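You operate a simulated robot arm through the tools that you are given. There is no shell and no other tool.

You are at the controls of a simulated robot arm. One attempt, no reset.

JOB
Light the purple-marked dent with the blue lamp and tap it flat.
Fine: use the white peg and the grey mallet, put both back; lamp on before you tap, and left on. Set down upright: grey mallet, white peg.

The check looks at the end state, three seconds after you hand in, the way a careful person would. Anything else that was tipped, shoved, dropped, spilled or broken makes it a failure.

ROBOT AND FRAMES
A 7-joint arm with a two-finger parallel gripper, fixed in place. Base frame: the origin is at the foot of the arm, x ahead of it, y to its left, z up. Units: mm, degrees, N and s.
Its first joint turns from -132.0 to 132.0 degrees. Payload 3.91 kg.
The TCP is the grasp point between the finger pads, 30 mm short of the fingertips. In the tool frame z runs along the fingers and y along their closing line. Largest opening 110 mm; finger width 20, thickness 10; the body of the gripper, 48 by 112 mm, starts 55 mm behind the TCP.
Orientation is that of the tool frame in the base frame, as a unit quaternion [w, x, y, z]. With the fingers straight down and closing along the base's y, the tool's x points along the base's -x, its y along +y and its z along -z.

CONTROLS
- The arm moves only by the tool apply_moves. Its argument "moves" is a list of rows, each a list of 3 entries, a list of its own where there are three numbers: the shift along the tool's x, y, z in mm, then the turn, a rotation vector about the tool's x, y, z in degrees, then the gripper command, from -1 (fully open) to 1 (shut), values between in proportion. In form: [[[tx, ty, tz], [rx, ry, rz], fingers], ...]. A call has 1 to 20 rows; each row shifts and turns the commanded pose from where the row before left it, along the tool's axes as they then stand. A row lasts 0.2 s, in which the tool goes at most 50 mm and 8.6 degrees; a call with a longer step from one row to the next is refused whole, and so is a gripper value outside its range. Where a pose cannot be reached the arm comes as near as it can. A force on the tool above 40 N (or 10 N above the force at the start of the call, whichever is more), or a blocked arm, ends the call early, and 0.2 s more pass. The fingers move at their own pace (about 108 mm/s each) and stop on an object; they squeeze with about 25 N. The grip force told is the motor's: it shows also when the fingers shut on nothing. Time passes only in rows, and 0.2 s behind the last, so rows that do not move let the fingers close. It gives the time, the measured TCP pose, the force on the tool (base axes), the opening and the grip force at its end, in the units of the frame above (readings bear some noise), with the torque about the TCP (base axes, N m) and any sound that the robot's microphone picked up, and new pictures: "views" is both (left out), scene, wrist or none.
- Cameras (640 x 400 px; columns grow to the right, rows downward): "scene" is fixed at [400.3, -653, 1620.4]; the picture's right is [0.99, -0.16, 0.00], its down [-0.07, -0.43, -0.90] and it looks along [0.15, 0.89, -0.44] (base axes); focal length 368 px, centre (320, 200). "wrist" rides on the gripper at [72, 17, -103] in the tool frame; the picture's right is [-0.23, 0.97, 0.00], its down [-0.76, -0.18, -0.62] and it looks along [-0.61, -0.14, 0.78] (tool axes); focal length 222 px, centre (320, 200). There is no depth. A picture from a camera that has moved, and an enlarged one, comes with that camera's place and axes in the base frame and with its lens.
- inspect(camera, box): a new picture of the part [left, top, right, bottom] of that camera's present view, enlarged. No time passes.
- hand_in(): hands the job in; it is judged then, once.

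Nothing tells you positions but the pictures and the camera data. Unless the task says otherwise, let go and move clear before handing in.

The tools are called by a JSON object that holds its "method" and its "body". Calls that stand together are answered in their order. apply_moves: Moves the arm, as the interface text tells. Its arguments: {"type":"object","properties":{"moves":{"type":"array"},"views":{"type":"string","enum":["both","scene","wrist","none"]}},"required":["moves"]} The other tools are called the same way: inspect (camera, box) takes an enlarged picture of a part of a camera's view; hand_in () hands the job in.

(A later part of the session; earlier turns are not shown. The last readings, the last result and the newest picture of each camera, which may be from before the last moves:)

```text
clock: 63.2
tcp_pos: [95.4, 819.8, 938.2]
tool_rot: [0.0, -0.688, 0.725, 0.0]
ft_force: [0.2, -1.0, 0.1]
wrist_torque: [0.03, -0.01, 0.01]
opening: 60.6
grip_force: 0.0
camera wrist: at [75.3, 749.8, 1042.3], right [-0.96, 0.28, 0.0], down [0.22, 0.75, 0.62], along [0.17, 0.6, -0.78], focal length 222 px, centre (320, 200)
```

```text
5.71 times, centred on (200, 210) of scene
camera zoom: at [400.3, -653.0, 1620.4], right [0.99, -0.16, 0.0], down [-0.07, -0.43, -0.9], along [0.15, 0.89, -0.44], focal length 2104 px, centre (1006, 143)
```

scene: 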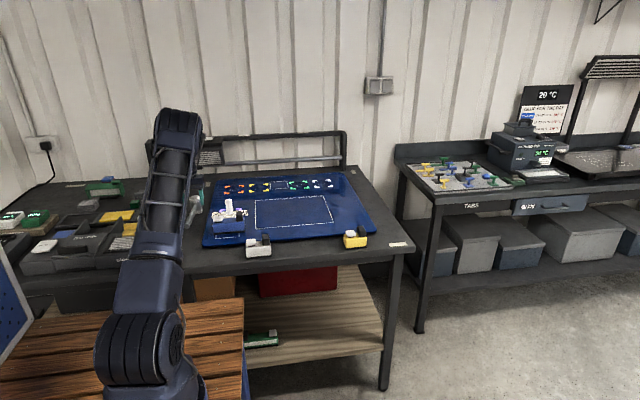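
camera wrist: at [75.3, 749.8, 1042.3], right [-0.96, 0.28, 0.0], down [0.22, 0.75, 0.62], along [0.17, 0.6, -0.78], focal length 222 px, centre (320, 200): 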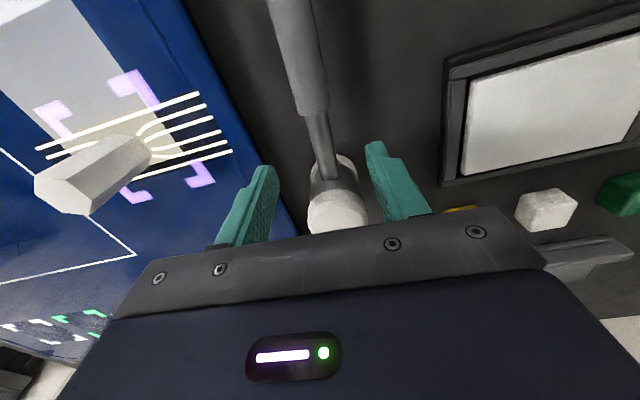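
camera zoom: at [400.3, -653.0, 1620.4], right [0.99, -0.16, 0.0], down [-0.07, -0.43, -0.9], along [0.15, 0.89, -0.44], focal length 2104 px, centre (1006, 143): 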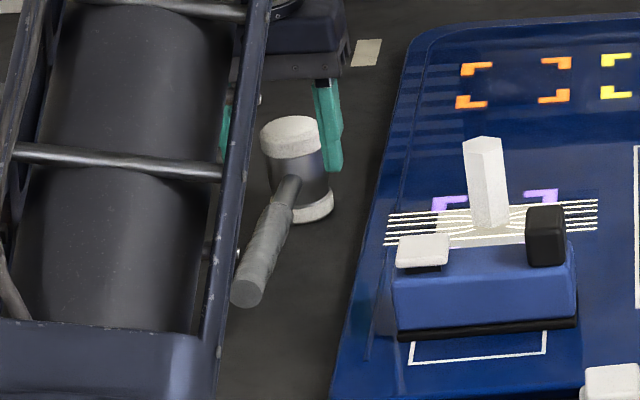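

I'll shift 3.5 mm to -x onto the shaft line, descend to z about 896 and close.

{"method": "apply_moves", "body": {"moves": [[[0, 3.5, 0], [0, 0, 0], -0.1], [[0, 0, 22], [0, 0, 0], -0.1], [[0, 0, 20], [0, 0, 0], -0.1], [[0, 0, 0], [0, 0, 0], -0.1]], "views": "wrist"}}

{"method": "inspect", "body": {"camera": "wrist", "box": [220, 40, 420, 240]}}

```text
clock: 64.2
tcp_pos: [92.2, 821.2, 897.0]
tool_rot: [0.0, -0.688, 0.726, 0.0]
ft_force: [-1.1, -0.7, -0.3]
wrist_torque: [0.01, -0.01, -0.03]
opening: 60.4
grip_force: 0.1
camera wrist: at [71.2, 750.0, 1000.5], right [-0.96, 0.28, 0.0], down [0.22, 0.75, 0.62], along [0.17, 0.6, -0.78], focal length 222 px, centre (320, 200)
```

wrist: 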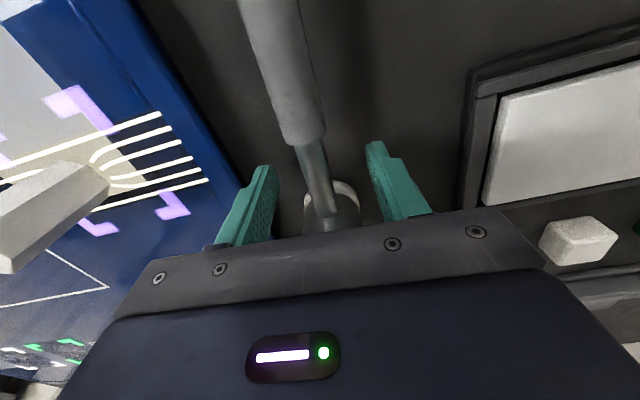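

```text
2.00 times, centred on (320, 140) of wrist
camera zoom: at [71.2, 750.0, 1000.5], right [-0.96, 0.28, 0.0], down [0.22, 0.75, 0.62], along [0.17, 0.6, -0.78], focal length 444 px, centre (320, 320)
```

zoom: 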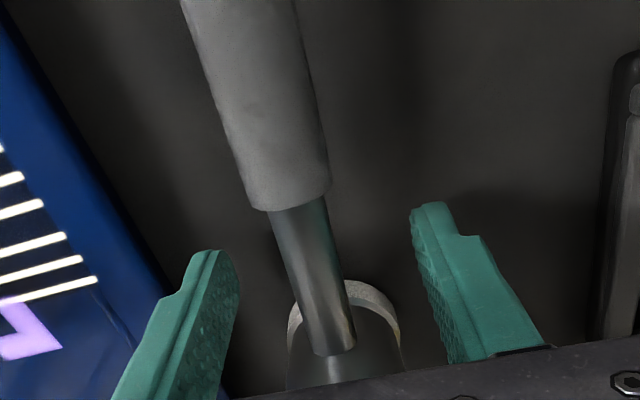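

The shaft is centred between the fingers. Closing now.

{"method": "apply_moves", "body": {"moves": [[[0, 0, 0], [0, 0, 0], 0.4], [[0, 0, 0], [0, 0, 0], 1], [[0, 0, 0], [0, 0, 0], 1], [[0, 0, 0], [0, 0, 0], 1]], "views": "wrist"}}

{"method": "apply_moves", "body": {"moves": [[[0, 0, -1], [0, 0, 0], 1], [[0, 0, -1.5], [0, 0, 0], 1], [[0, 0, -2], [0, 0, 0], 1], [[0, 0, -2], [0, 0, 0], 1], [[0, 0, 0], [0, 0, 0], 1]], "views": "both"}}

{"method": "inspect", "body": {"camera": "scene", "box": [160, 175, 240, 245]}}

```text
clock: 65.2
tcp_pos: [92.7, 820.5, 898.2]
tool_rot: [0.001, -0.689, 0.725, 0.0]
ft_force: [1.1, 0.1, 0.2]
wrist_torque: [0.01, -0.01, -0.05]
opening: 15.3
grip_force: 25.0
camera wrist: at [71.4, 750.0, 1000.6], right [-0.96, 0.28, 0.0], down [0.22, 0.75, 0.62], along [0.17, 0.6, -0.78], focal length 222 px, centre (320, 200)
```

wrist: 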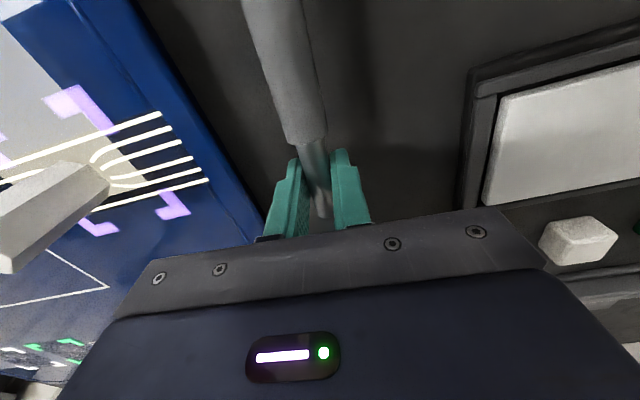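

```text
clock: 66.4
tcp_pos: [92.2, 819.8, 905.2]
tool_rot: [0.0, -0.688, 0.726, -0.001]
ft_force: [-0.4, -0.2, -4.0]
wrist_torque: [-0.07, 0.03, 0.03]
opening: 15.5
grip_force: 25.4
camera wrist: at [71.8, 749.3, 1007.8], right [-0.96, 0.28, 0.0], down [0.22, 0.75, 0.62], along [0.17, 0.6, -0.78], focal length 222 px, centre (320, 200)
```

scene: 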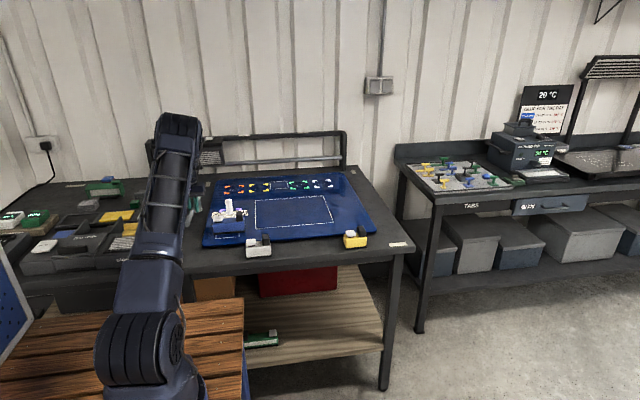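
wrist: 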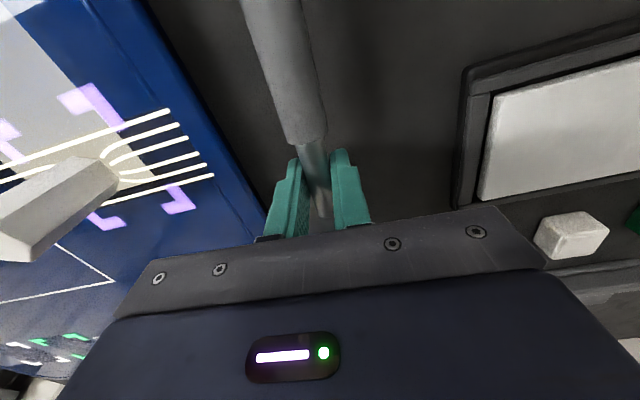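

```text
5.71 times, centred on (200, 210) of scene
camera zoom: at [400.3, -653.0, 1620.4], right [0.99, -0.16, 0.0], down [-0.07, -0.43, -0.9], along [0.15, 0.89, -0.44], focal length 2104 px, centre (1006, 143)
```

zoom: 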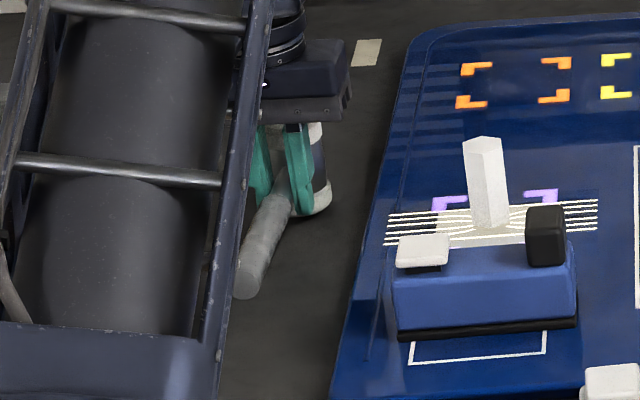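

The mallet is lifted about 8 mm with no droop, weighing about 4 N. I'll keep raising it smoothly.

{"method": "apply_moves", "body": {"moves": [[[0, 0, -3], [0, 0, 0], 1], [[0, 0, -5], [0, 0, 0], 1], [[0, 0, -7], [0, 0, 0], 1], [[0, 0, -9], [0, 0, 0], 1], [[0, 0, -11], [0, 0, 0], 1], [[0, 0, -13], [0, 0, 0], 1], [[0, 0, -13], [0, 0, 0], 1], [[0, 0, -13], [0, 0, 0], 1], [[0, 0, -13], [0, 0, 0], 1], [[0, 0, -11], [0, 0, 0], 1], [[0, 0, -9], [0, 0, 0], 1], [[0, 0, -7], [0, 0, 0], 1], [[0, 0, -4], [0, 0, 0], 1], [[0, 0, -3], [0, 0, 0], 1], [[0, 0, 0], [0, 0, 0], 1]]}}

{"method": "inspect", "body": {"camera": "scene", "box": [160, 150, 260, 240]}}

```text
clock: 69.6
tcp_pos: [91.4, 820.1, 1025.1]
tool_rot: [0.0, -0.688, 0.725, 0.0]
ft_force: [-0.3, -0.2, -3.6]
wrist_torque: [-0.13, 0.0, 0.06]
opening: 15.5
grip_force: 25.3
camera wrist: at [69.9, 750.4, 1129.1], right [-0.96, 0.28, 0.0], down [0.22, 0.75, 0.62], along [0.17, 0.6, -0.78], focal length 222 px, centre (320, 200)
```

scene: 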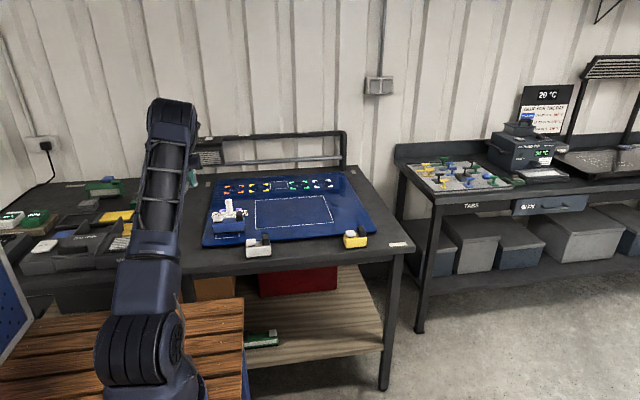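
wrist: 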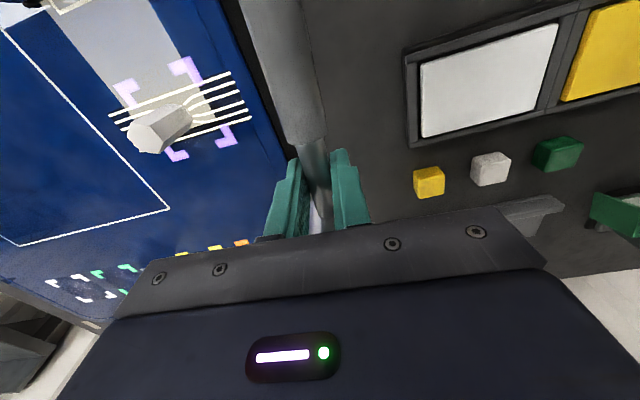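

```text
4.44 times, centred on (210, 195) of scene
camera zoom: at [400.3, -653.0, 1620.4], right [0.99, -0.16, 0.0], down [-0.07, -0.43, -0.9], along [0.15, 0.89, -0.44], focal length 1636 px, centre (809, 222)
```

zoom: 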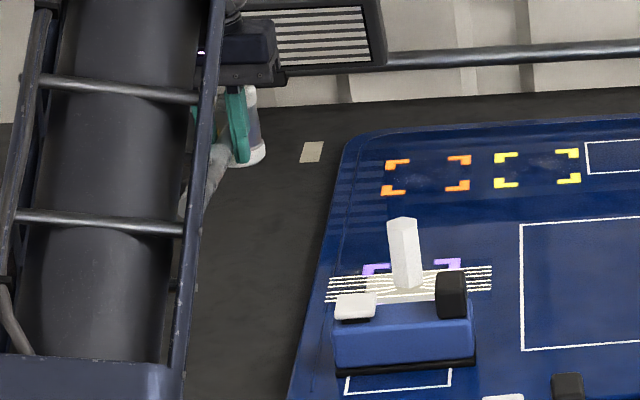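

{"method": "inspect", "body": {"camera": "wrist", "box": [200, 0, 400, 240]}}

{"method": "inspect", "body": {"camera": "scene", "box": [180, 155, 220, 205]}}

```text
1.67 times, centred on (300, 120) of wrist
camera zoom: at [69.9, 750.4, 1129.1], right [-0.96, 0.28, 0.0], down [0.22, 0.75, 0.62], along [0.17, 0.6, -0.78], focal length 370 px, centre (353, 333)
```

zoom: 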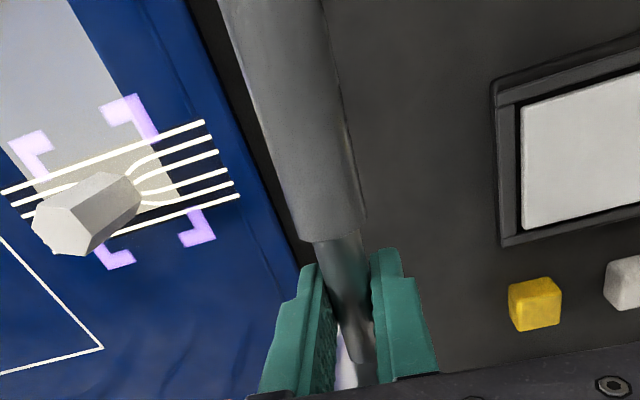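

```text
8.00 times, centred on (200, 180) of scene
camera zoom: at [400.3, -653.0, 1620.4], right [0.99, -0.16, 0.0], down [-0.07, -0.43, -0.9], along [0.15, 0.89, -0.44], focal length 2946 px, centre (1280, 360)
```

zoom: 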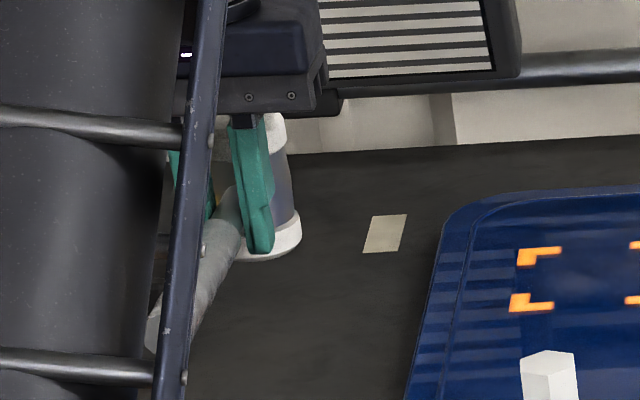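

The mallet's tilt hasn't changed noticeably. I'll carry it smoothly to above the peg, with the head over (245.5, 788.5).

{"method": "apply_moves", "body": {"moves": [[[1.55, -3.69, 0], [0, 0, 0], 1], [[3.1, -7.38, 0], [0, 0, 0], 1], [[4.64, -11.06, 0], [0, 0, 0], 1], [[5.84, -13.92, 0], [0, 0, 0], 1], [[5.84, -13.92, 0], [0, 0, 0], 1], [[5.84, -13.92, 0], [0, 0, 0], 1], [[5.84, -13.92, 0], [0, 0, 0], 1], [[5.84, -13.92, 0], [0, 0, 0], 1], [[5.84, -13.92, 0], [0, 0, 0], 1], [[5.84, -13.92, 0], [0, 0, 0], 1], [[5.84, -13.92, 0], [0, 0, 0], 1], [[4.64, -11.06, 0], [0, 0, 0], 1], [[3.1, -7.38, 0], [0, 0, 0], 1], [[1.55, -3.69, 0], [0, 0, 0], 1], [[0, 0, 0], [0, 0, 0], 1]]}}

{"method": "inspect", "body": {"camera": "wrist", "box": [200, 0, 400, 240]}}

{"method": "inspect", "body": {"camera": "scene", "box": [190, 150, 280, 250]}}

```text
clock: 72.8
tcp_pos: [242.8, 746.7, 1025.2]
tool_rot: [-0.001, -0.688, 0.726, 0.0]
ft_force: [-0.7, -0.7, -2.9]
wrist_torque: [-0.09, -0.02, 0.0]
opening: 15.4
grip_force: 24.8
camera wrist: at [223.0, 676.9, 1128.3], right [-0.96, 0.28, 0.0], down [0.22, 0.75, 0.62], along [0.17, 0.6, -0.78], focal length 222 px, centre (320, 200)
```

scene: 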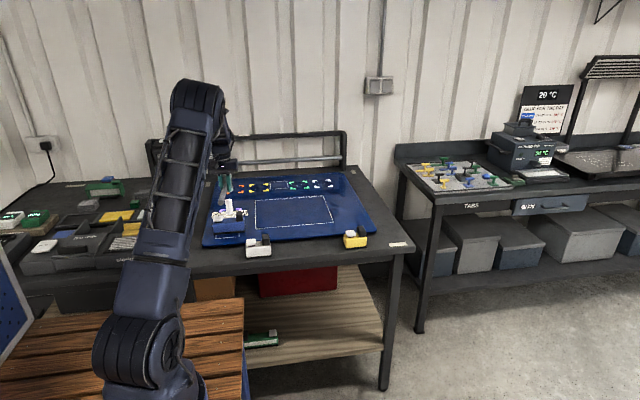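
wrist: 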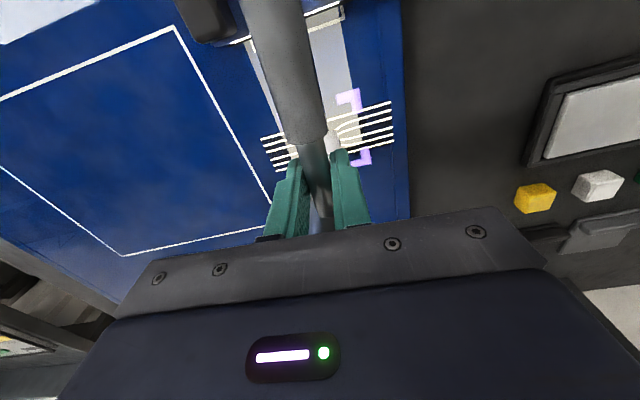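

```text
1.67 times, centred on (300, 120) of wrist
camera zoom: at [223.0, 676.9, 1128.3], right [-0.96, 0.28, 0.0], down [0.22, 0.75, 0.62], along [0.17, 0.6, -0.78], focal length 370 px, centre (353, 333)
```

zoom: 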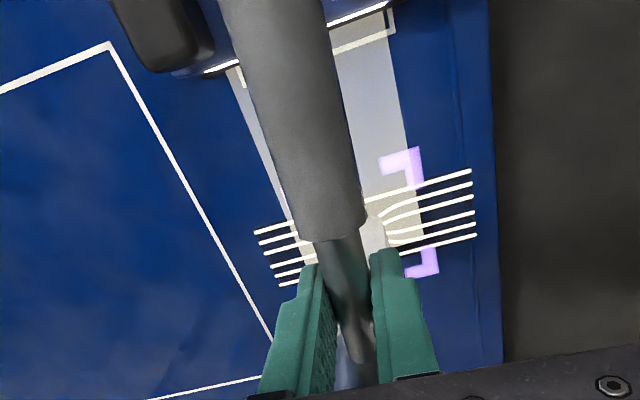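

```text
4.00 times, centred on (235, 200) of scene
camera zoom: at [400.3, -653.0, 1620.4], right [0.99, -0.16, 0.0], down [-0.07, -0.43, -0.9], along [0.15, 0.89, -0.44], focal length 1473 px, centre (660, 200)
```

zoom: 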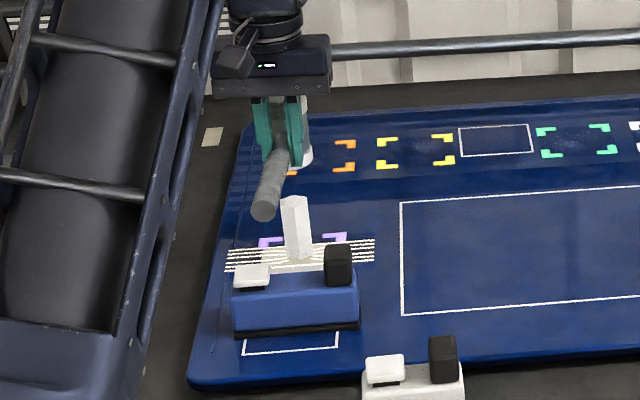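

Scene geometry puts the peg top at z about 938 and the mallet face about 42 mm above it. I'll nudge 4 mm toward -y to centre the head and lower to just above the peg.

{"method": "apply_moves", "body": {"moves": [[[2, 0, 0], [0, 0, 0], 1], [[2, 0, 0], [0, 0, 0], 1], [[0, 0, 3], [0, 0, 0], 1], [[0, 0, 6], [0, 0, 0], 1], [[0, 0, 8], [0, 0, 0], 1], [[0, 0, 6], [0, 0, 0], 1], [[0, 0, 3], [0, 0, 0], 1], [[0, 0, 0], [0, 0, 0], 1]]}}

{"method": "inspect", "body": {"camera": "scene", "box": [200, 170, 270, 240]}}

{"method": "inspect", "body": {"camera": "wrist", "box": [200, 0, 400, 240]}}

```text
clock: 74.6
tcp_pos: [242.0, 743.7, 999.6]
tool_rot: [0.0, -0.688, 0.725, 0.0]
ft_force: [-0.4, 0.0, -4.4]
wrist_torque: [-0.11, -0.02, 0.01]
opening: 15.6
grip_force: 24.9
camera wrist: at [222.3, 672.9, 1102.5], right [-0.96, 0.28, 0.0], down [0.22, 0.75, 0.62], along [0.17, 0.6, -0.78], focal length 222 px, centre (320, 200)
```

scene: 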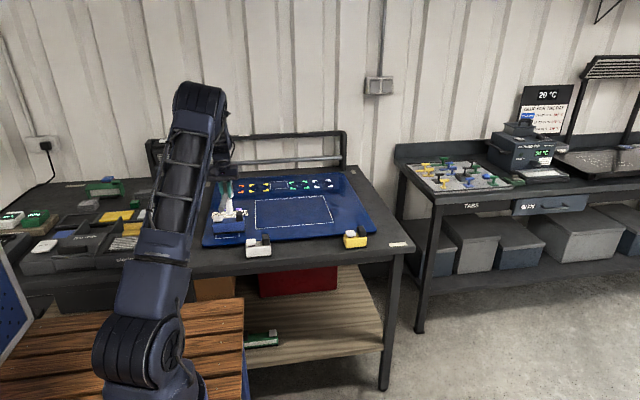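
wrist: 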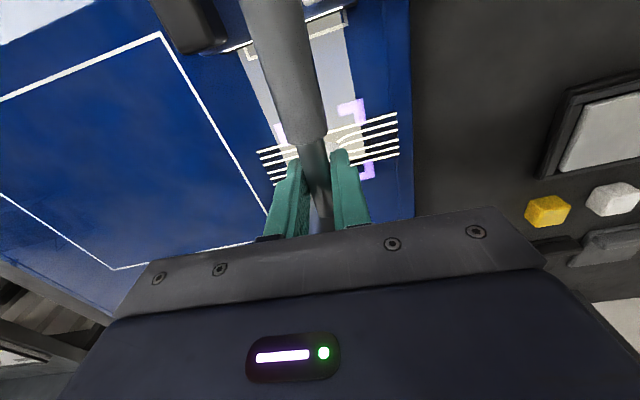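

```text
5.71 times, centred on (235, 205) of scene
camera zoom: at [400.3, -653.0, 1620.4], right [0.99, -0.16, 0.0], down [-0.07, -0.43, -0.9], along [0.15, 0.89, -0.44], focal length 2104 px, centre (806, 171)
```

zoom: 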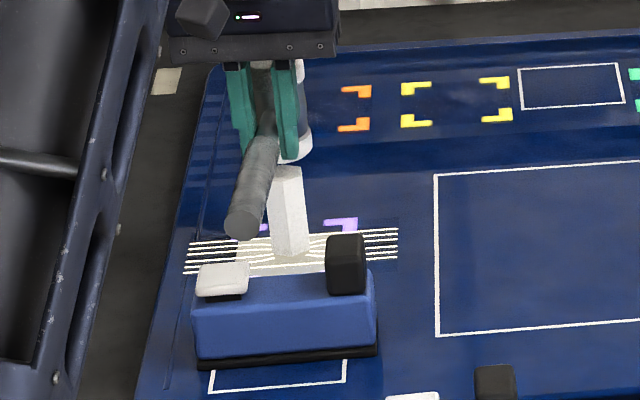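

```text
1.67 times, centred on (300, 120) of wrist
camera zoom: at [222.3, 672.9, 1102.5], right [-0.96, 0.28, 0.0], down [0.22, 0.75, 0.62], along [0.17, 0.6, -0.78], focal length 370 px, centre (353, 333)
```

zoom: 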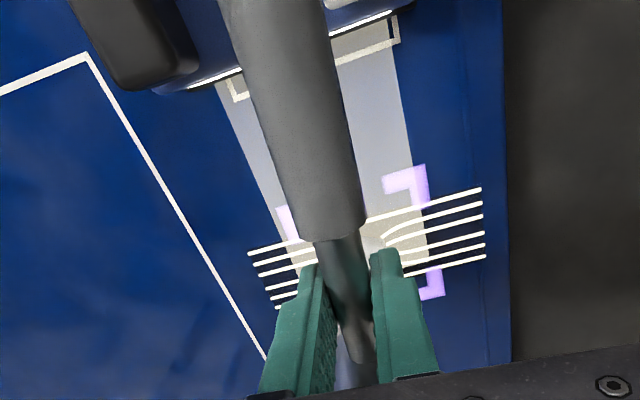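

Everything lines up: the head is centred over the peg, about 16 mm above it. First gentle tap, then retract and check.

{"method": "apply_moves", "body": {"moves": [[[0, 0, 5], [0, 0, 0], 1], [[0, 0, 6], [0, 0, 0], 1], [[0, 0, 6], [0, 0, 0], 1], [[0, 0, 2], [0, 0, 0], 1], [[0, 0, -5], [0, 0, 0], 1], [[0, 0, -9], [0, 0, 0], 1], [[0, 0, -5], [0, 0, 0], 1], [[0, 0, 0], [0, 0, 0], 1]]}}

{"method": "inspect", "body": {"camera": "scene", "box": [200, 170, 270, 240]}}

{"method": "inspect", "body": {"camera": "wrist", "box": [200, 0, 400, 240]}}

```text
clock: 76.4
tcp_pos: [242.2, 743.1, 999.6]
tool_rot: [0.0, -0.687, 0.727, 0.0]
ft_force: [0.7, 0.4, -3.7]
wrist_torque: [-0.07, 0.01, 0.01]
opening: 15.6
grip_force: 25.3
camera wrist: at [222.2, 673.1, 1102.7], right [-0.96, 0.28, 0.0], down [0.22, 0.75, 0.62], along [0.17, 0.6, -0.78], focal length 222 px, centre (320, 200)
```

scene: 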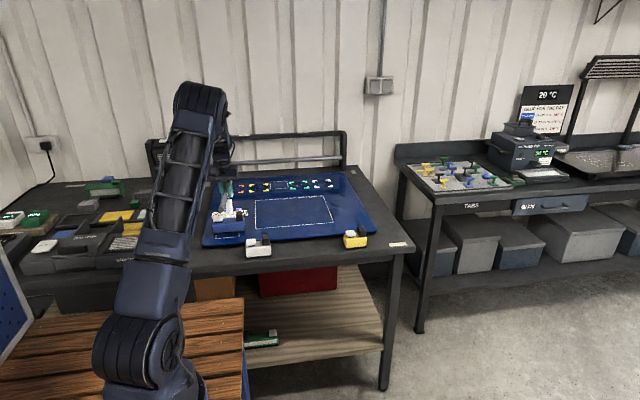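
wrist: 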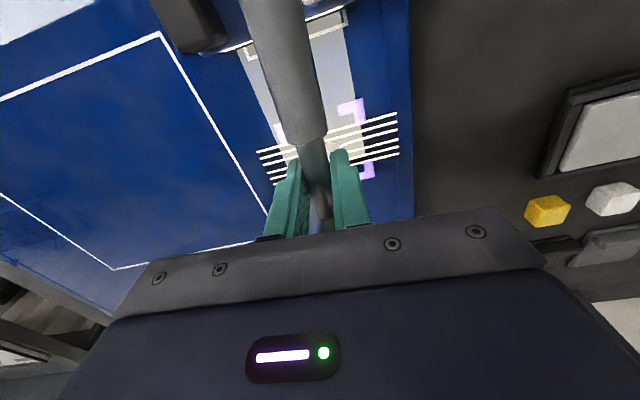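

```text
5.71 times, centred on (235, 205) of scene
camera zoom: at [400.3, -653.0, 1620.4], right [0.99, -0.16, 0.0], down [-0.07, -0.43, -0.9], along [0.15, 0.89, -0.44], focal length 2104 px, centre (806, 171)
```

zoom: 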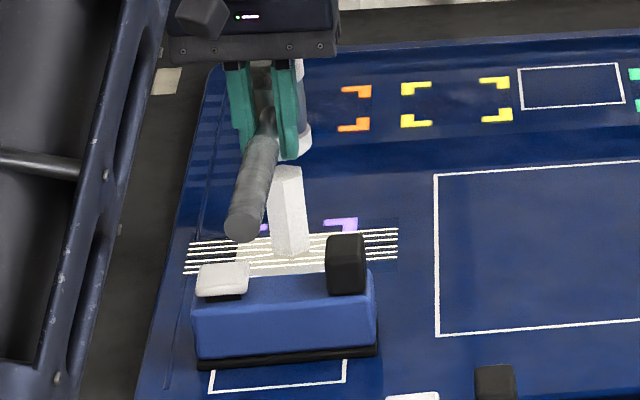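

```text
1.67 times, centred on (300, 120) of wrist
camera zoom: at [222.2, 673.1, 1102.7], right [-0.96, 0.28, 0.0], down [0.22, 0.75, 0.62], along [0.17, 0.6, -0.78], focal length 370 px, centre (353, 333)
```

zoom: 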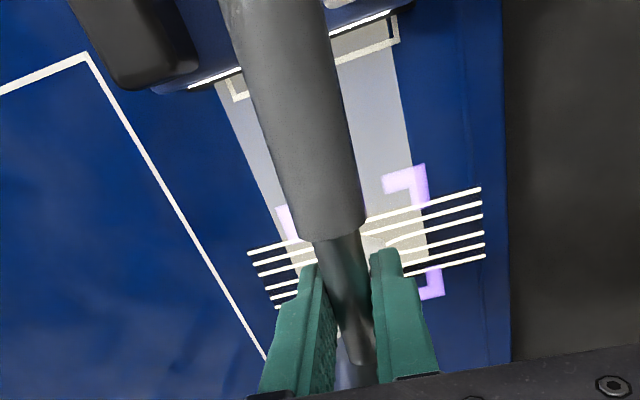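

The reflected lines already look straighter after the tap. I'll zoom in to compare.

{"method": "inspect", "body": {"camera": "wrist", "box": [250, 90, 410, 200]}}

{"method": "inspect", "body": {"camera": "scene", "box": [215, 200, 255, 225]}}

```text
3.64 times, centred on (330, 145) of wrist
camera zoom: at [222.2, 673.1, 1102.7], right [-0.96, 0.28, 0.0], down [0.22, 0.75, 0.62], along [0.17, 0.6, -0.78], focal length 808 px, centre (284, 400)
```

zoom: 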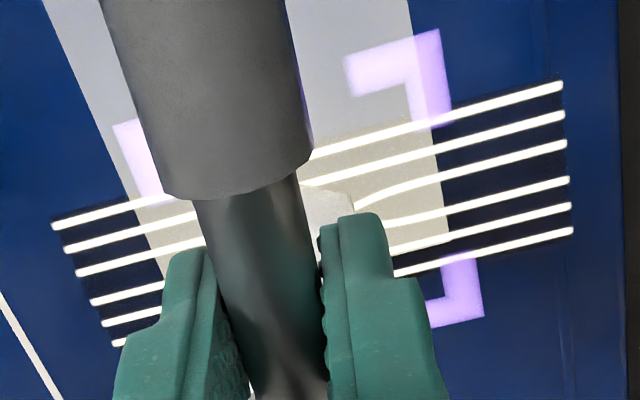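

```text
16.00 times, centred on (235, 212) of scene
camera zoom: at [400.3, -653.0, 1620.4], right [0.99, -0.16, 0.0], down [-0.07, -0.43, -0.9], along [0.15, 0.89, -0.44], focal length 5891 px, centre (1680, 0)
```

zoom: 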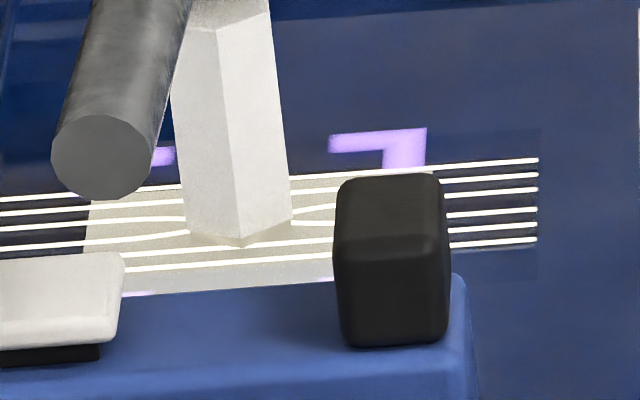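

The tap worked: the lines are straighter but still bend slightly near the peg. I'll do another tap of the same strength.

{"method": "apply_moves", "body": {"moves": [[[0, 0, 5], [0, 0, 0], 1], [[0, 0, 6], [0, 0, 0], 1], [[0, 0, 6], [0, 0, 0], 1], [[0, 0, 2], [0, 0, 0], 1], [[0, 0, -5], [0, 0, 0], 1], [[0, 0, -9], [0, 0, 0], 1], [[0, 0, -5], [0, 0, 0], 1], [[0, 0, 0], [0, 0, 0], 1]]}}

{"method": "inspect", "body": {"camera": "wrist", "box": [250, 90, 410, 200]}}

{"method": "inspect", "body": {"camera": "scene", "box": [215, 200, 255, 225]}}

```text
clock: 78.2
tcp_pos: [243.3, 745.0, 999.3]
tool_rot: [-0.001, -0.688, 0.726, -0.001]
ft_force: [-0.5, -0.2, -3.8]
wrist_torque: [-0.11, 0.02, 0.0]
opening: 15.5
grip_force: 25.0
camera wrist: at [223.6, 674.4, 1102.7], right [-0.96, 0.28, 0.0], down [0.22, 0.75, 0.62], along [0.17, 0.6, -0.78], focal length 222 px, centre (320, 200)
```

scene: 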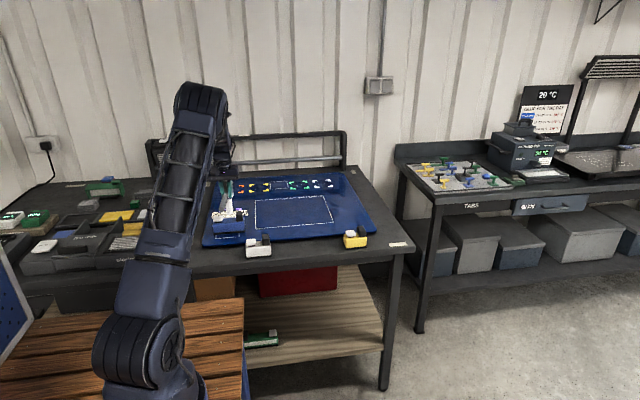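
wrist: 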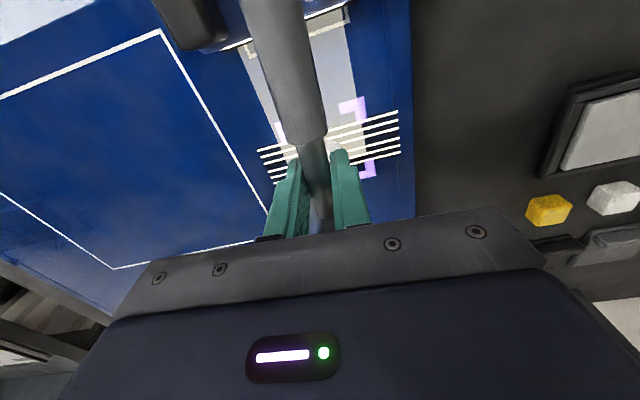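

```text
3.64 times, centred on (330, 145) of wrist
camera zoom: at [223.6, 674.4, 1102.7], right [-0.96, 0.28, 0.0], down [0.22, 0.75, 0.62], along [0.17, 0.6, -0.78], focal length 808 px, centre (284, 400)
```

zoom: 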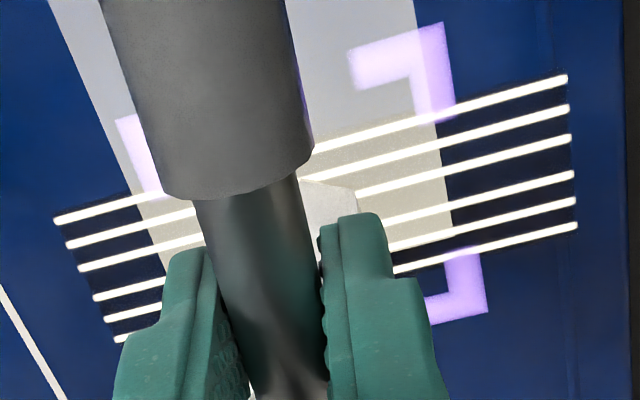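

```text
16.00 times, centred on (235, 212) of scene
camera zoom: at [400.3, -653.0, 1620.4], right [0.99, -0.16, 0.0], down [-0.07, -0.43, -0.9], along [0.15, 0.89, -0.44], focal length 5891 px, centre (1680, 0)
```

zoom: 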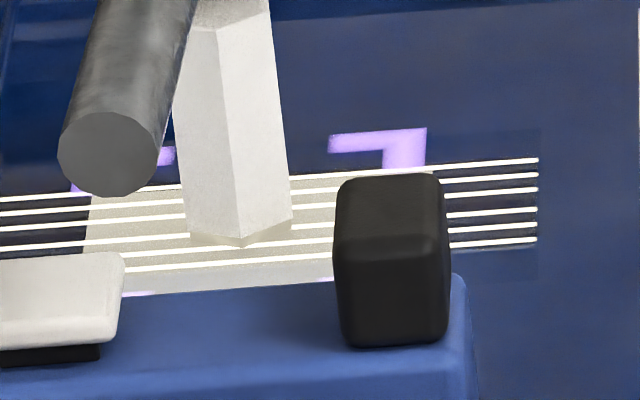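

All six lines now look straight on both sides of the peg, so no further tapping. I'll put the mallet back along the reverse path.

{"method": "apply_moves", "body": {"moves": [[[0, 0, -4], [0, 0, 0], 1], [[0, 0, -8], [0, 0, 0], 1], [[0, 0, -9], [0, 0, 0], 1], [[0, 0, -4], [0, 0, 0], 1], [[-1.63, 3.65, 0], [0, 0, 0], 1], [[-3.25, 7.31, 0], [0, 0, 0], 1], [[-4.88, 10.96, 0], [0, 0, 0], 1], [[-6.22, 13.97, 0], [0, 0, 0], 1], [[-6.22, 13.97, 0], [0, 0, 0], 1], [[-6.22, 13.97, 0], [0, 0, 0], 1], [[-6.22, 13.97, 0], [0, 0, 0], 1], [[-6.22, 13.97, 0], [0, 0, 0], 1], [[-6.22, 13.97, 0], [0, 0, 0], 1], [[-6.22, 13.97, 0], [0, 0, 0], 1], [[-6.22, 13.97, 0], [0, 0, 0], 1], [[-4.88, 10.96, 0], [0, 0, 0], 1], [[-3.25, 7.31, 0], [0, 0, 0], 1], [[-1.63, 3.65, 0], [0, 0, 0], 1], [[0, 0, 0], [0, 0, 0], 1]]}}

{"method": "inspect", "body": {"camera": "scene", "box": [160, 150, 280, 250]}}

{"method": "inspect", "body": {"camera": "wrist", "box": [80, 20, 280, 200]}}

```text
clock: 82.2
tcp_pos: [93.1, 821.8, 1024.5]
tool_rot: [0.0, -0.687, 0.726, 0.0]
ft_force: [-0.3, -0.8, -2.9]
wrist_torque: [-0.09, -0.02, -0.02]
opening: 15.8
grip_force: 25.1
camera wrist: at [70.9, 750.0, 1127.5], right [-0.96, 0.28, 0.0], down [0.22, 0.75, 0.62], along [0.17, 0.6, -0.78], focal length 222 px, centre (320, 200)
```

scene: 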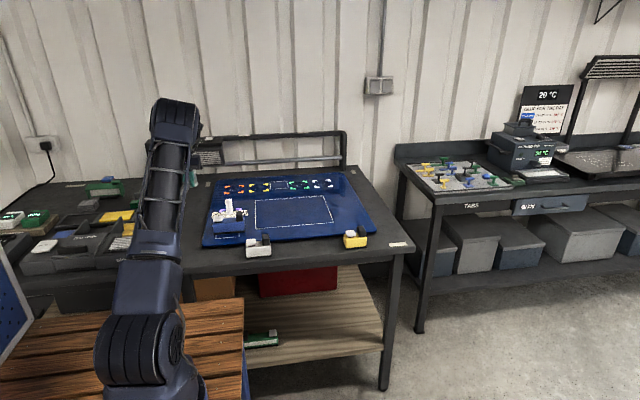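
wrist: 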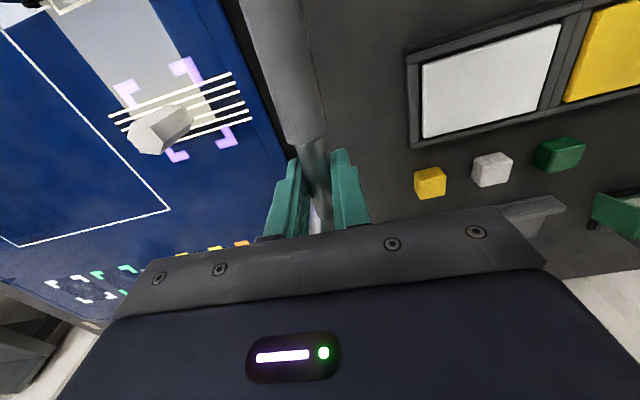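

```text
4.00 times, centred on (220, 200) of scene
camera zoom: at [400.3, -653.0, 1620.4], right [0.99, -0.16, 0.0], down [-0.07, -0.43, -0.9], along [0.15, 0.89, -0.44], focal length 1473 px, centre (720, 200)
```

zoom: 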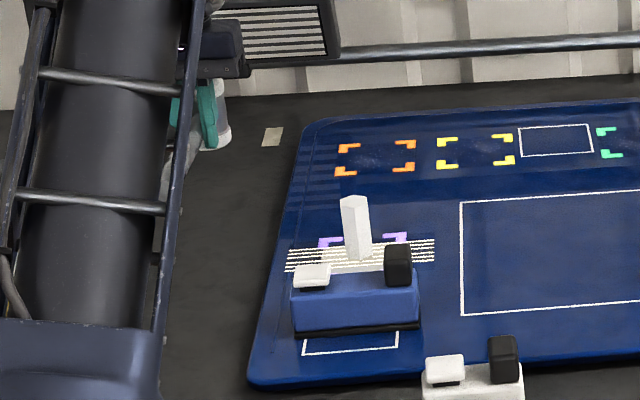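

```text
2.22 times, centred on (180, 110) of wrist
camera zoom: at [70.9, 750.0, 1127.5], right [-0.96, 0.28, 0.0], down [0.22, 0.75, 0.62], along [0.17, 0.6, -0.78], focal length 494 px, centre (631, 400)
```

zoom: 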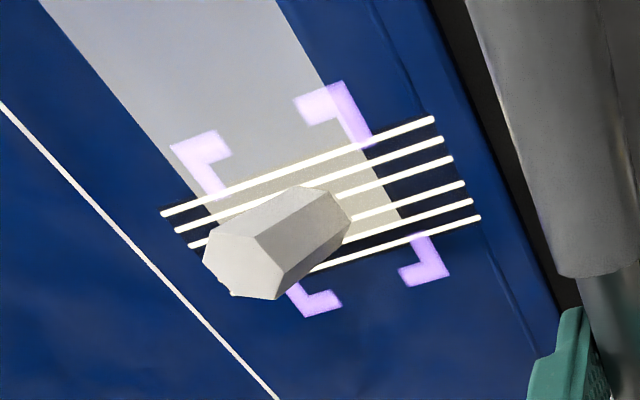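

The dent lines are straight. I'll lower the mallet to its original spot, slowing near the table.

{"method": "apply_moves", "body": {"moves": [[[0, 0, 3], [0, 0, 0], 1], [[0, 0, 6], [0, 0, 0], 1], [[0, 0, 9], [0, 0, 0], 1], [[0, 0, 12], [0, 0, 0], 1], [[0, 0, 13], [0, 0, 0], 1], [[0, 0, 13], [0, 0, 0], 1], [[0, 0, 13], [0, 0, 0], 1], [[0, 0, 13], [0, 0, 0], 1], [[0, 0, 12], [0, 0, 0], 1], [[0, 0, 9], [0, 0, 0], 1], [[0, 0, 7], [0, 0, 0], 1], [[0, 0, 5], [0, 0, 0], 1], [[0, 0, 3], [0, 0, 0], 1], [[0, 0, 1], [0, 0, 0], 1], [[0, 0, 0], [0, 0, 0], 1]], "views": "none"}}

{"method": "apply_moves", "body": {"moves": [[[0, 0, 1.5], [0, 0, 0], 1], [[0, 0, 1], [0, 0, 0], 1], [[0, 0, 0], [0, 0, 0], 1]], "views": "none"}}

{"method": "apply_moves", "body": {"moves": [[[0, 0, 1], [0, 0, 0], 1], [[0, 0, 1], [0, 0, 0], 1], [[0, 0, 0], [0, 0, 0], 1]], "views": "both"}}

{"method": "inspect", "body": {"camera": "scene", "box": [160, 175, 240, 245]}}

```text
clock: 85.4
tcp_pos: [91.9, 819.5, 906.5]
tool_rot: [0.0, -0.689, 0.725, 0.0]
ft_force: [-0.3, 0.1, -3.5]
wrist_torque: [-0.07, 0.02, 0.03]
opening: 15.6
grip_force: 25.3
```

```text
clock: 86.2
tcp_pos: [93.1, 819.7, 903.0]
tool_rot: [0.001, -0.688, 0.725, 0.0]
ft_force: [0.1, -0.9, -2.2]
wrist_torque: [-0.08, 0.01, -0.02]
opening: 15.3
grip_force: 25.1
```

```text
clock: 87.0
tcp_pos: [90.7, 820.0, 900.5]
tool_rot: [0.0, -0.689, 0.725, 0.0]
ft_force: [0.6, 0.5, -3.2]
wrist_torque: [-0.1, 0.01, -0.01]
opening: 15.4
grip_force: 25.0
camera wrist: at [71.1, 749.3, 1003.9], right [-0.96, 0.28, 0.0], down [0.22, 0.75, 0.62], along [0.17, 0.6, -0.78], focal length 222 px, centre (320, 200)
```

scene: 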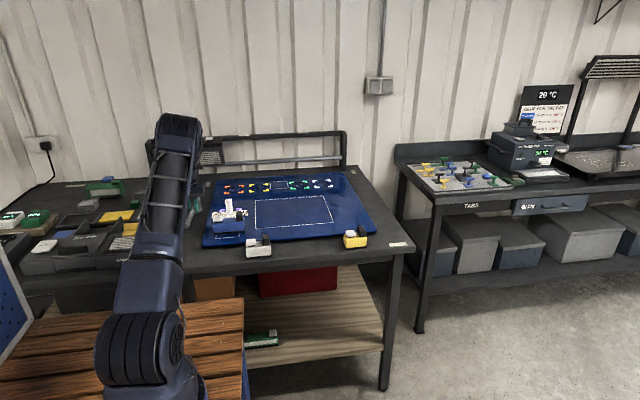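
wrist: 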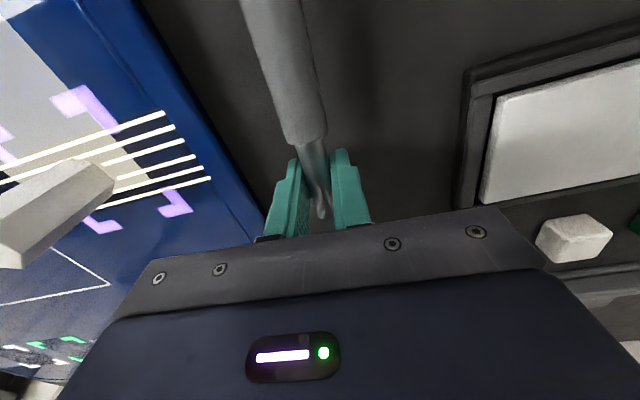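

```text
5.71 times, centred on (200, 210) of scene
camera zoom: at [400.3, -653.0, 1620.4], right [0.99, -0.16, 0.0], down [-0.07, -0.43, -0.9], along [0.15, 0.89, -0.44], focal length 2104 px, centre (1006, 143)
```

zoom: 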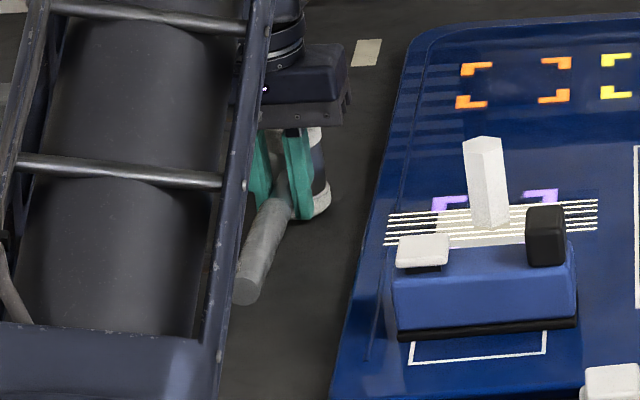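

Still hanging, about 2 mm above the table. A few more 1 mm steps until it touches.

{"method": "apply_moves", "body": {"moves": [[[0, 0, 1], [0, 0, 0], 1], [[0, 0, 1], [0, 0, 0], 1], [[0, 0, 0], [0, 0, 0], 1]], "views": "none"}}

{"method": "apply_moves", "body": {"moves": [[[0, 0, 1], [0, 0, 0], 1], [[0, 0, 0], [0, 0, 0], 1]], "views": "none"}}

```text
clock: 87.8
tcp_pos: [93.0, 819.2, 899.0]
tool_rot: [-0.001, -0.688, 0.725, -0.001]
ft_force: [-0.6, 0.2, -3.5]
wrist_torque: [-0.06, 0.05, -0.02]
opening: 15.7
grip_force: 24.7
```

```text
clock: 88.4
tcp_pos: [91.5, 820.4, 898.8]
tool_rot: [0.0, -0.688, 0.725, 0.0]
ft_force: [-0.8, -0.2, -2.8]
wrist_torque: [-0.07, 0.01, 0.0]
opening: 15.5
grip_force: 24.6
```

{"method": "apply_moves", "body": {"moves": [[[0, 0, 1], [0, 0, 0], 1], [[0, 0, 0], [0, 0, 0], 1]], "views": "none"}}

{"method": "apply_moves", "body": {"moves": [[[0, 0, 1], [0, 0, 0], 1], [[0, 0, 0], [0, 0, 0], 1]], "views": "none"}}

```text
clock: 89.0
tcp_pos: [91.9, 820.0, 897.1]
tool_rot: [0.0, -0.688, 0.725, 0.0]
ft_force: [-0.7, 0.2, -4.0]
wrist_torque: [-0.11, 0.03, 0.01]
opening: 15.4
grip_force: 24.5
```

```text
clock: 89.6
tcp_pos: [91.7, 821.2, 896.5]
tool_rot: [-0.001, -0.688, 0.725, 0.0]
ft_force: [-1.0, -0.3, -2.0]
wrist_torque: [-0.09, -0.03, -0.02]
opening: 15.5
grip_force: 24.9
```

{"method": "apply_moves", "body": {"moves": [[[0, 0, 1], [0, 0, 0], 1], [[0, 0, 0], [0, 0, 0], 1]], "views": "none"}}

{"method": "apply_moves", "body": {"moves": [[[0, 0, 1], [0, 0, 0], 1], [[0, 0, 0], [0, 0, 0], 1]], "views": "both"}}

{"method": "inspect", "body": {"camera": "scene", "box": [170, 175, 230, 235]}}

{"method": "inspect", "body": {"camera": "wrist", "box": [220, 40, 420, 240]}}

```text
clock: 90.2
tcp_pos: [91.3, 820.7, 895.3]
tool_rot: [0.0, -0.687, 0.727, 0.001]
ft_force: [1.7, -2.9, 10.1]
wrist_torque: [0.08, -0.11, -0.01]
opening: 15.3
grip_force: 25.7
```

```text
clock: 90.8
tcp_pos: [91.5, 820.8, 894.6]
tool_rot: [0.001, -0.688, 0.725, 0.001]
ft_force: [1.5, -4.0, 20.6]
wrist_torque: [0.27, -0.04, -0.05]
opening: 15.4
grip_force: 24.9
camera wrist: at [70.8, 750.0, 997.8], right [-0.96, 0.28, 0.0], down [0.22, 0.75, 0.62], along [0.17, 0.6, -0.78], focal length 222 px, centre (320, 200)
```

scene: 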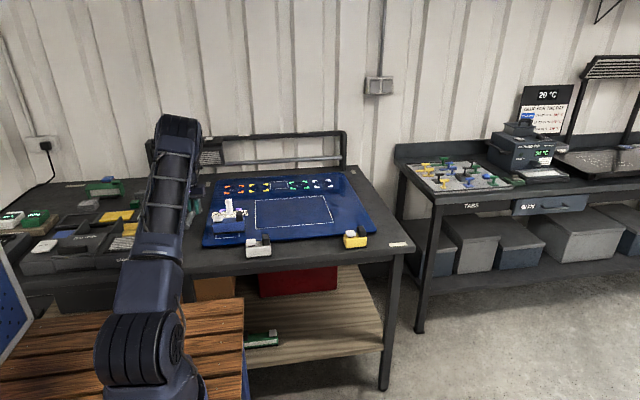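
wrist: 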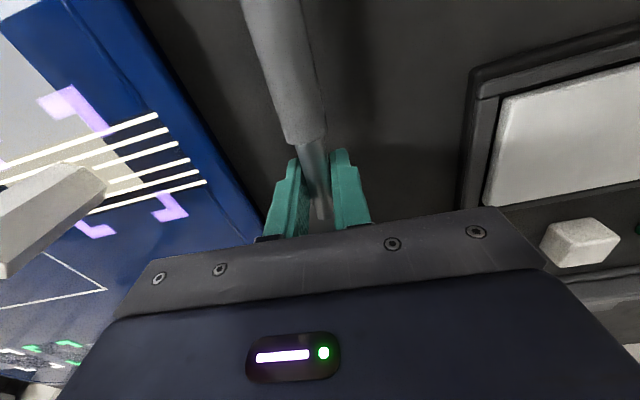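

```text
6.67 times, centred on (200, 205) of scene
camera zoom: at [400.3, -653.0, 1620.4], right [0.99, -0.16, 0.0], down [-0.07, -0.43, -0.9], along [0.15, 0.89, -0.44], focal length 2454 px, centre (1120, 167)
```

zoom: 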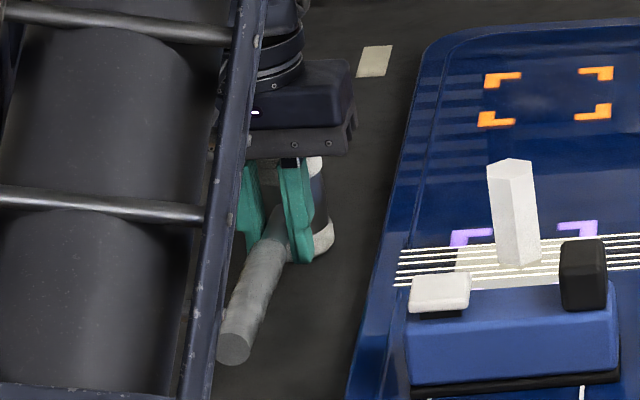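

```text
2.00 times, centred on (320, 140) of wrist
camera zoom: at [70.8, 750.0, 997.8], right [-0.96, 0.28, 0.0], down [0.22, 0.75, 0.62], along [0.17, 0.6, -0.78], focal length 444 px, centre (320, 320)
```

zoom: 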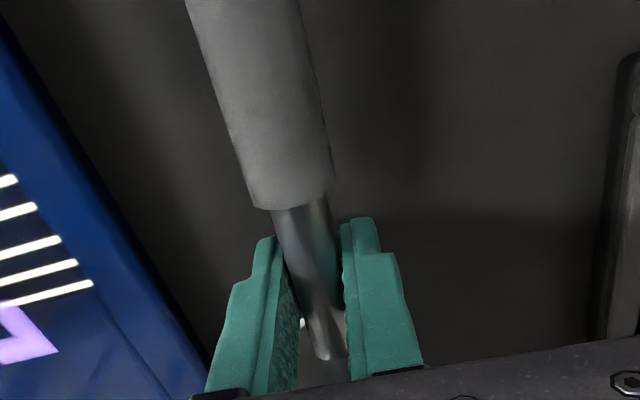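

It's on the table now (20 N). I'll relax 1 mm and release.

{"method": "apply_moves", "body": {"moves": [[[0, 0, -1], [0, 0, 0], 1], [[0, 0, -0.5], [0, 0, 0], 1], [[0, 0, 0], [0, 0, 0], 1]], "views": "none"}}

{"method": "apply_moves", "body": {"moves": [[[0, 0, 0], [0, 0, 0], 0.6], [[0, 0, 0], [0, 0, 0], 0.4], [[0, 0, 0], [0, 0, 0], 0.0], [[0, 0, 0], [0, 0, 0], -0.1], [[0, 0, 0], [0, 0, 0], -0.1]]}}

{"method": "inspect", "body": {"camera": "scene", "box": [170, 175, 230, 235]}}

{"method": "inspect", "body": {"camera": "wrist", "box": [220, 40, 420, 240]}}

```text
clock: 91.6
tcp_pos: [91.7, 821.4, 895.2]
tool_rot: [0.0, -0.688, 0.725, 0.0]
ft_force: [-0.5, -2.7, 11.9]
wrist_torque: [0.18, -0.01, 0.02]
opening: 15.4
grip_force: 24.5
```

```text
clock: 92.8
tcp_pos: [92.1, 820.7, 894.3]
tool_rot: [0.0, -0.688, 0.726, 0.001]
ft_force: [0.7, 0.1, 0.0]
wrist_torque: [-0.02, -0.01, 0.02]
opening: 60.6
grip_force: 0.0
camera wrist: at [71.0, 750.6, 997.9], right [-0.96, 0.28, 0.0], down [0.22, 0.75, 0.62], along [0.17, 0.6, -0.78], focal length 222 px, centre (320, 200)
```

scene: 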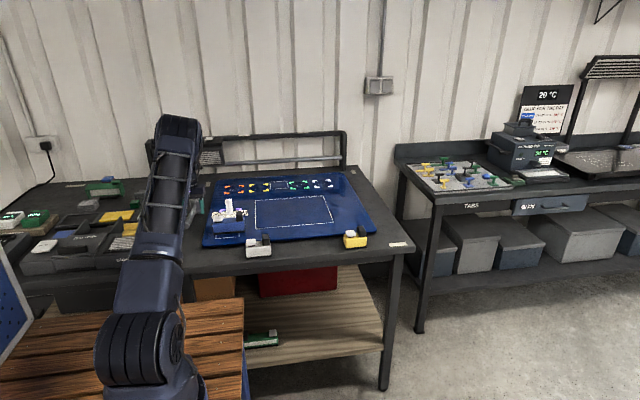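
wrist: 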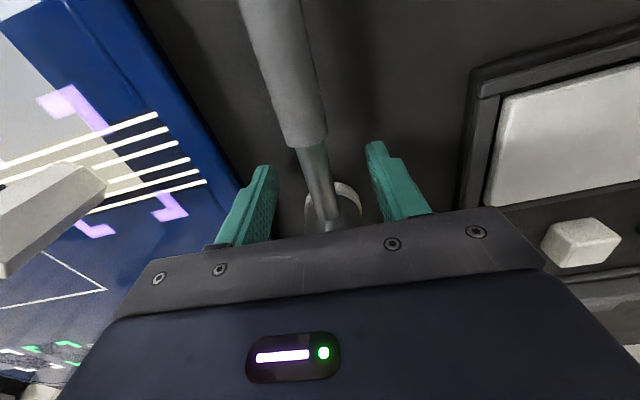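

```text
6.67 times, centred on (200, 205) of scene
camera zoom: at [400.3, -653.0, 1620.4], right [0.99, -0.16, 0.0], down [-0.07, -0.43, -0.9], along [0.15, 0.89, -0.44], focal length 2454 px, centre (1120, 167)
```

zoom: 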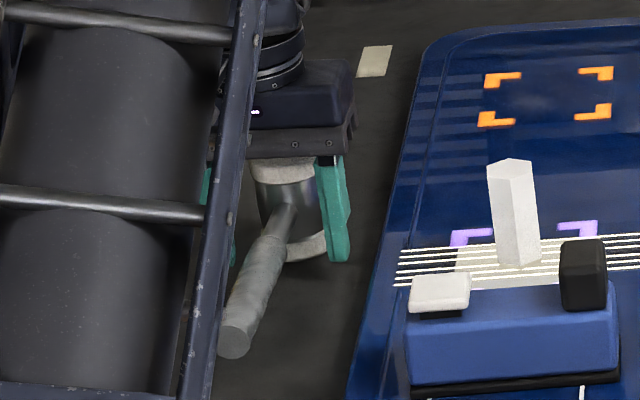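

```text
2.00 times, centred on (320, 140) of wrist
camera zoom: at [71.0, 750.6, 997.9], right [-0.96, 0.28, 0.0], down [0.22, 0.75, 0.62], along [0.17, 0.6, -0.78], focal length 444 px, centre (320, 320)
```

zoom: 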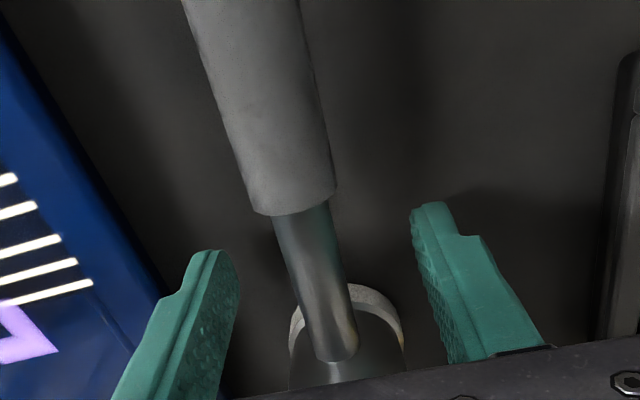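

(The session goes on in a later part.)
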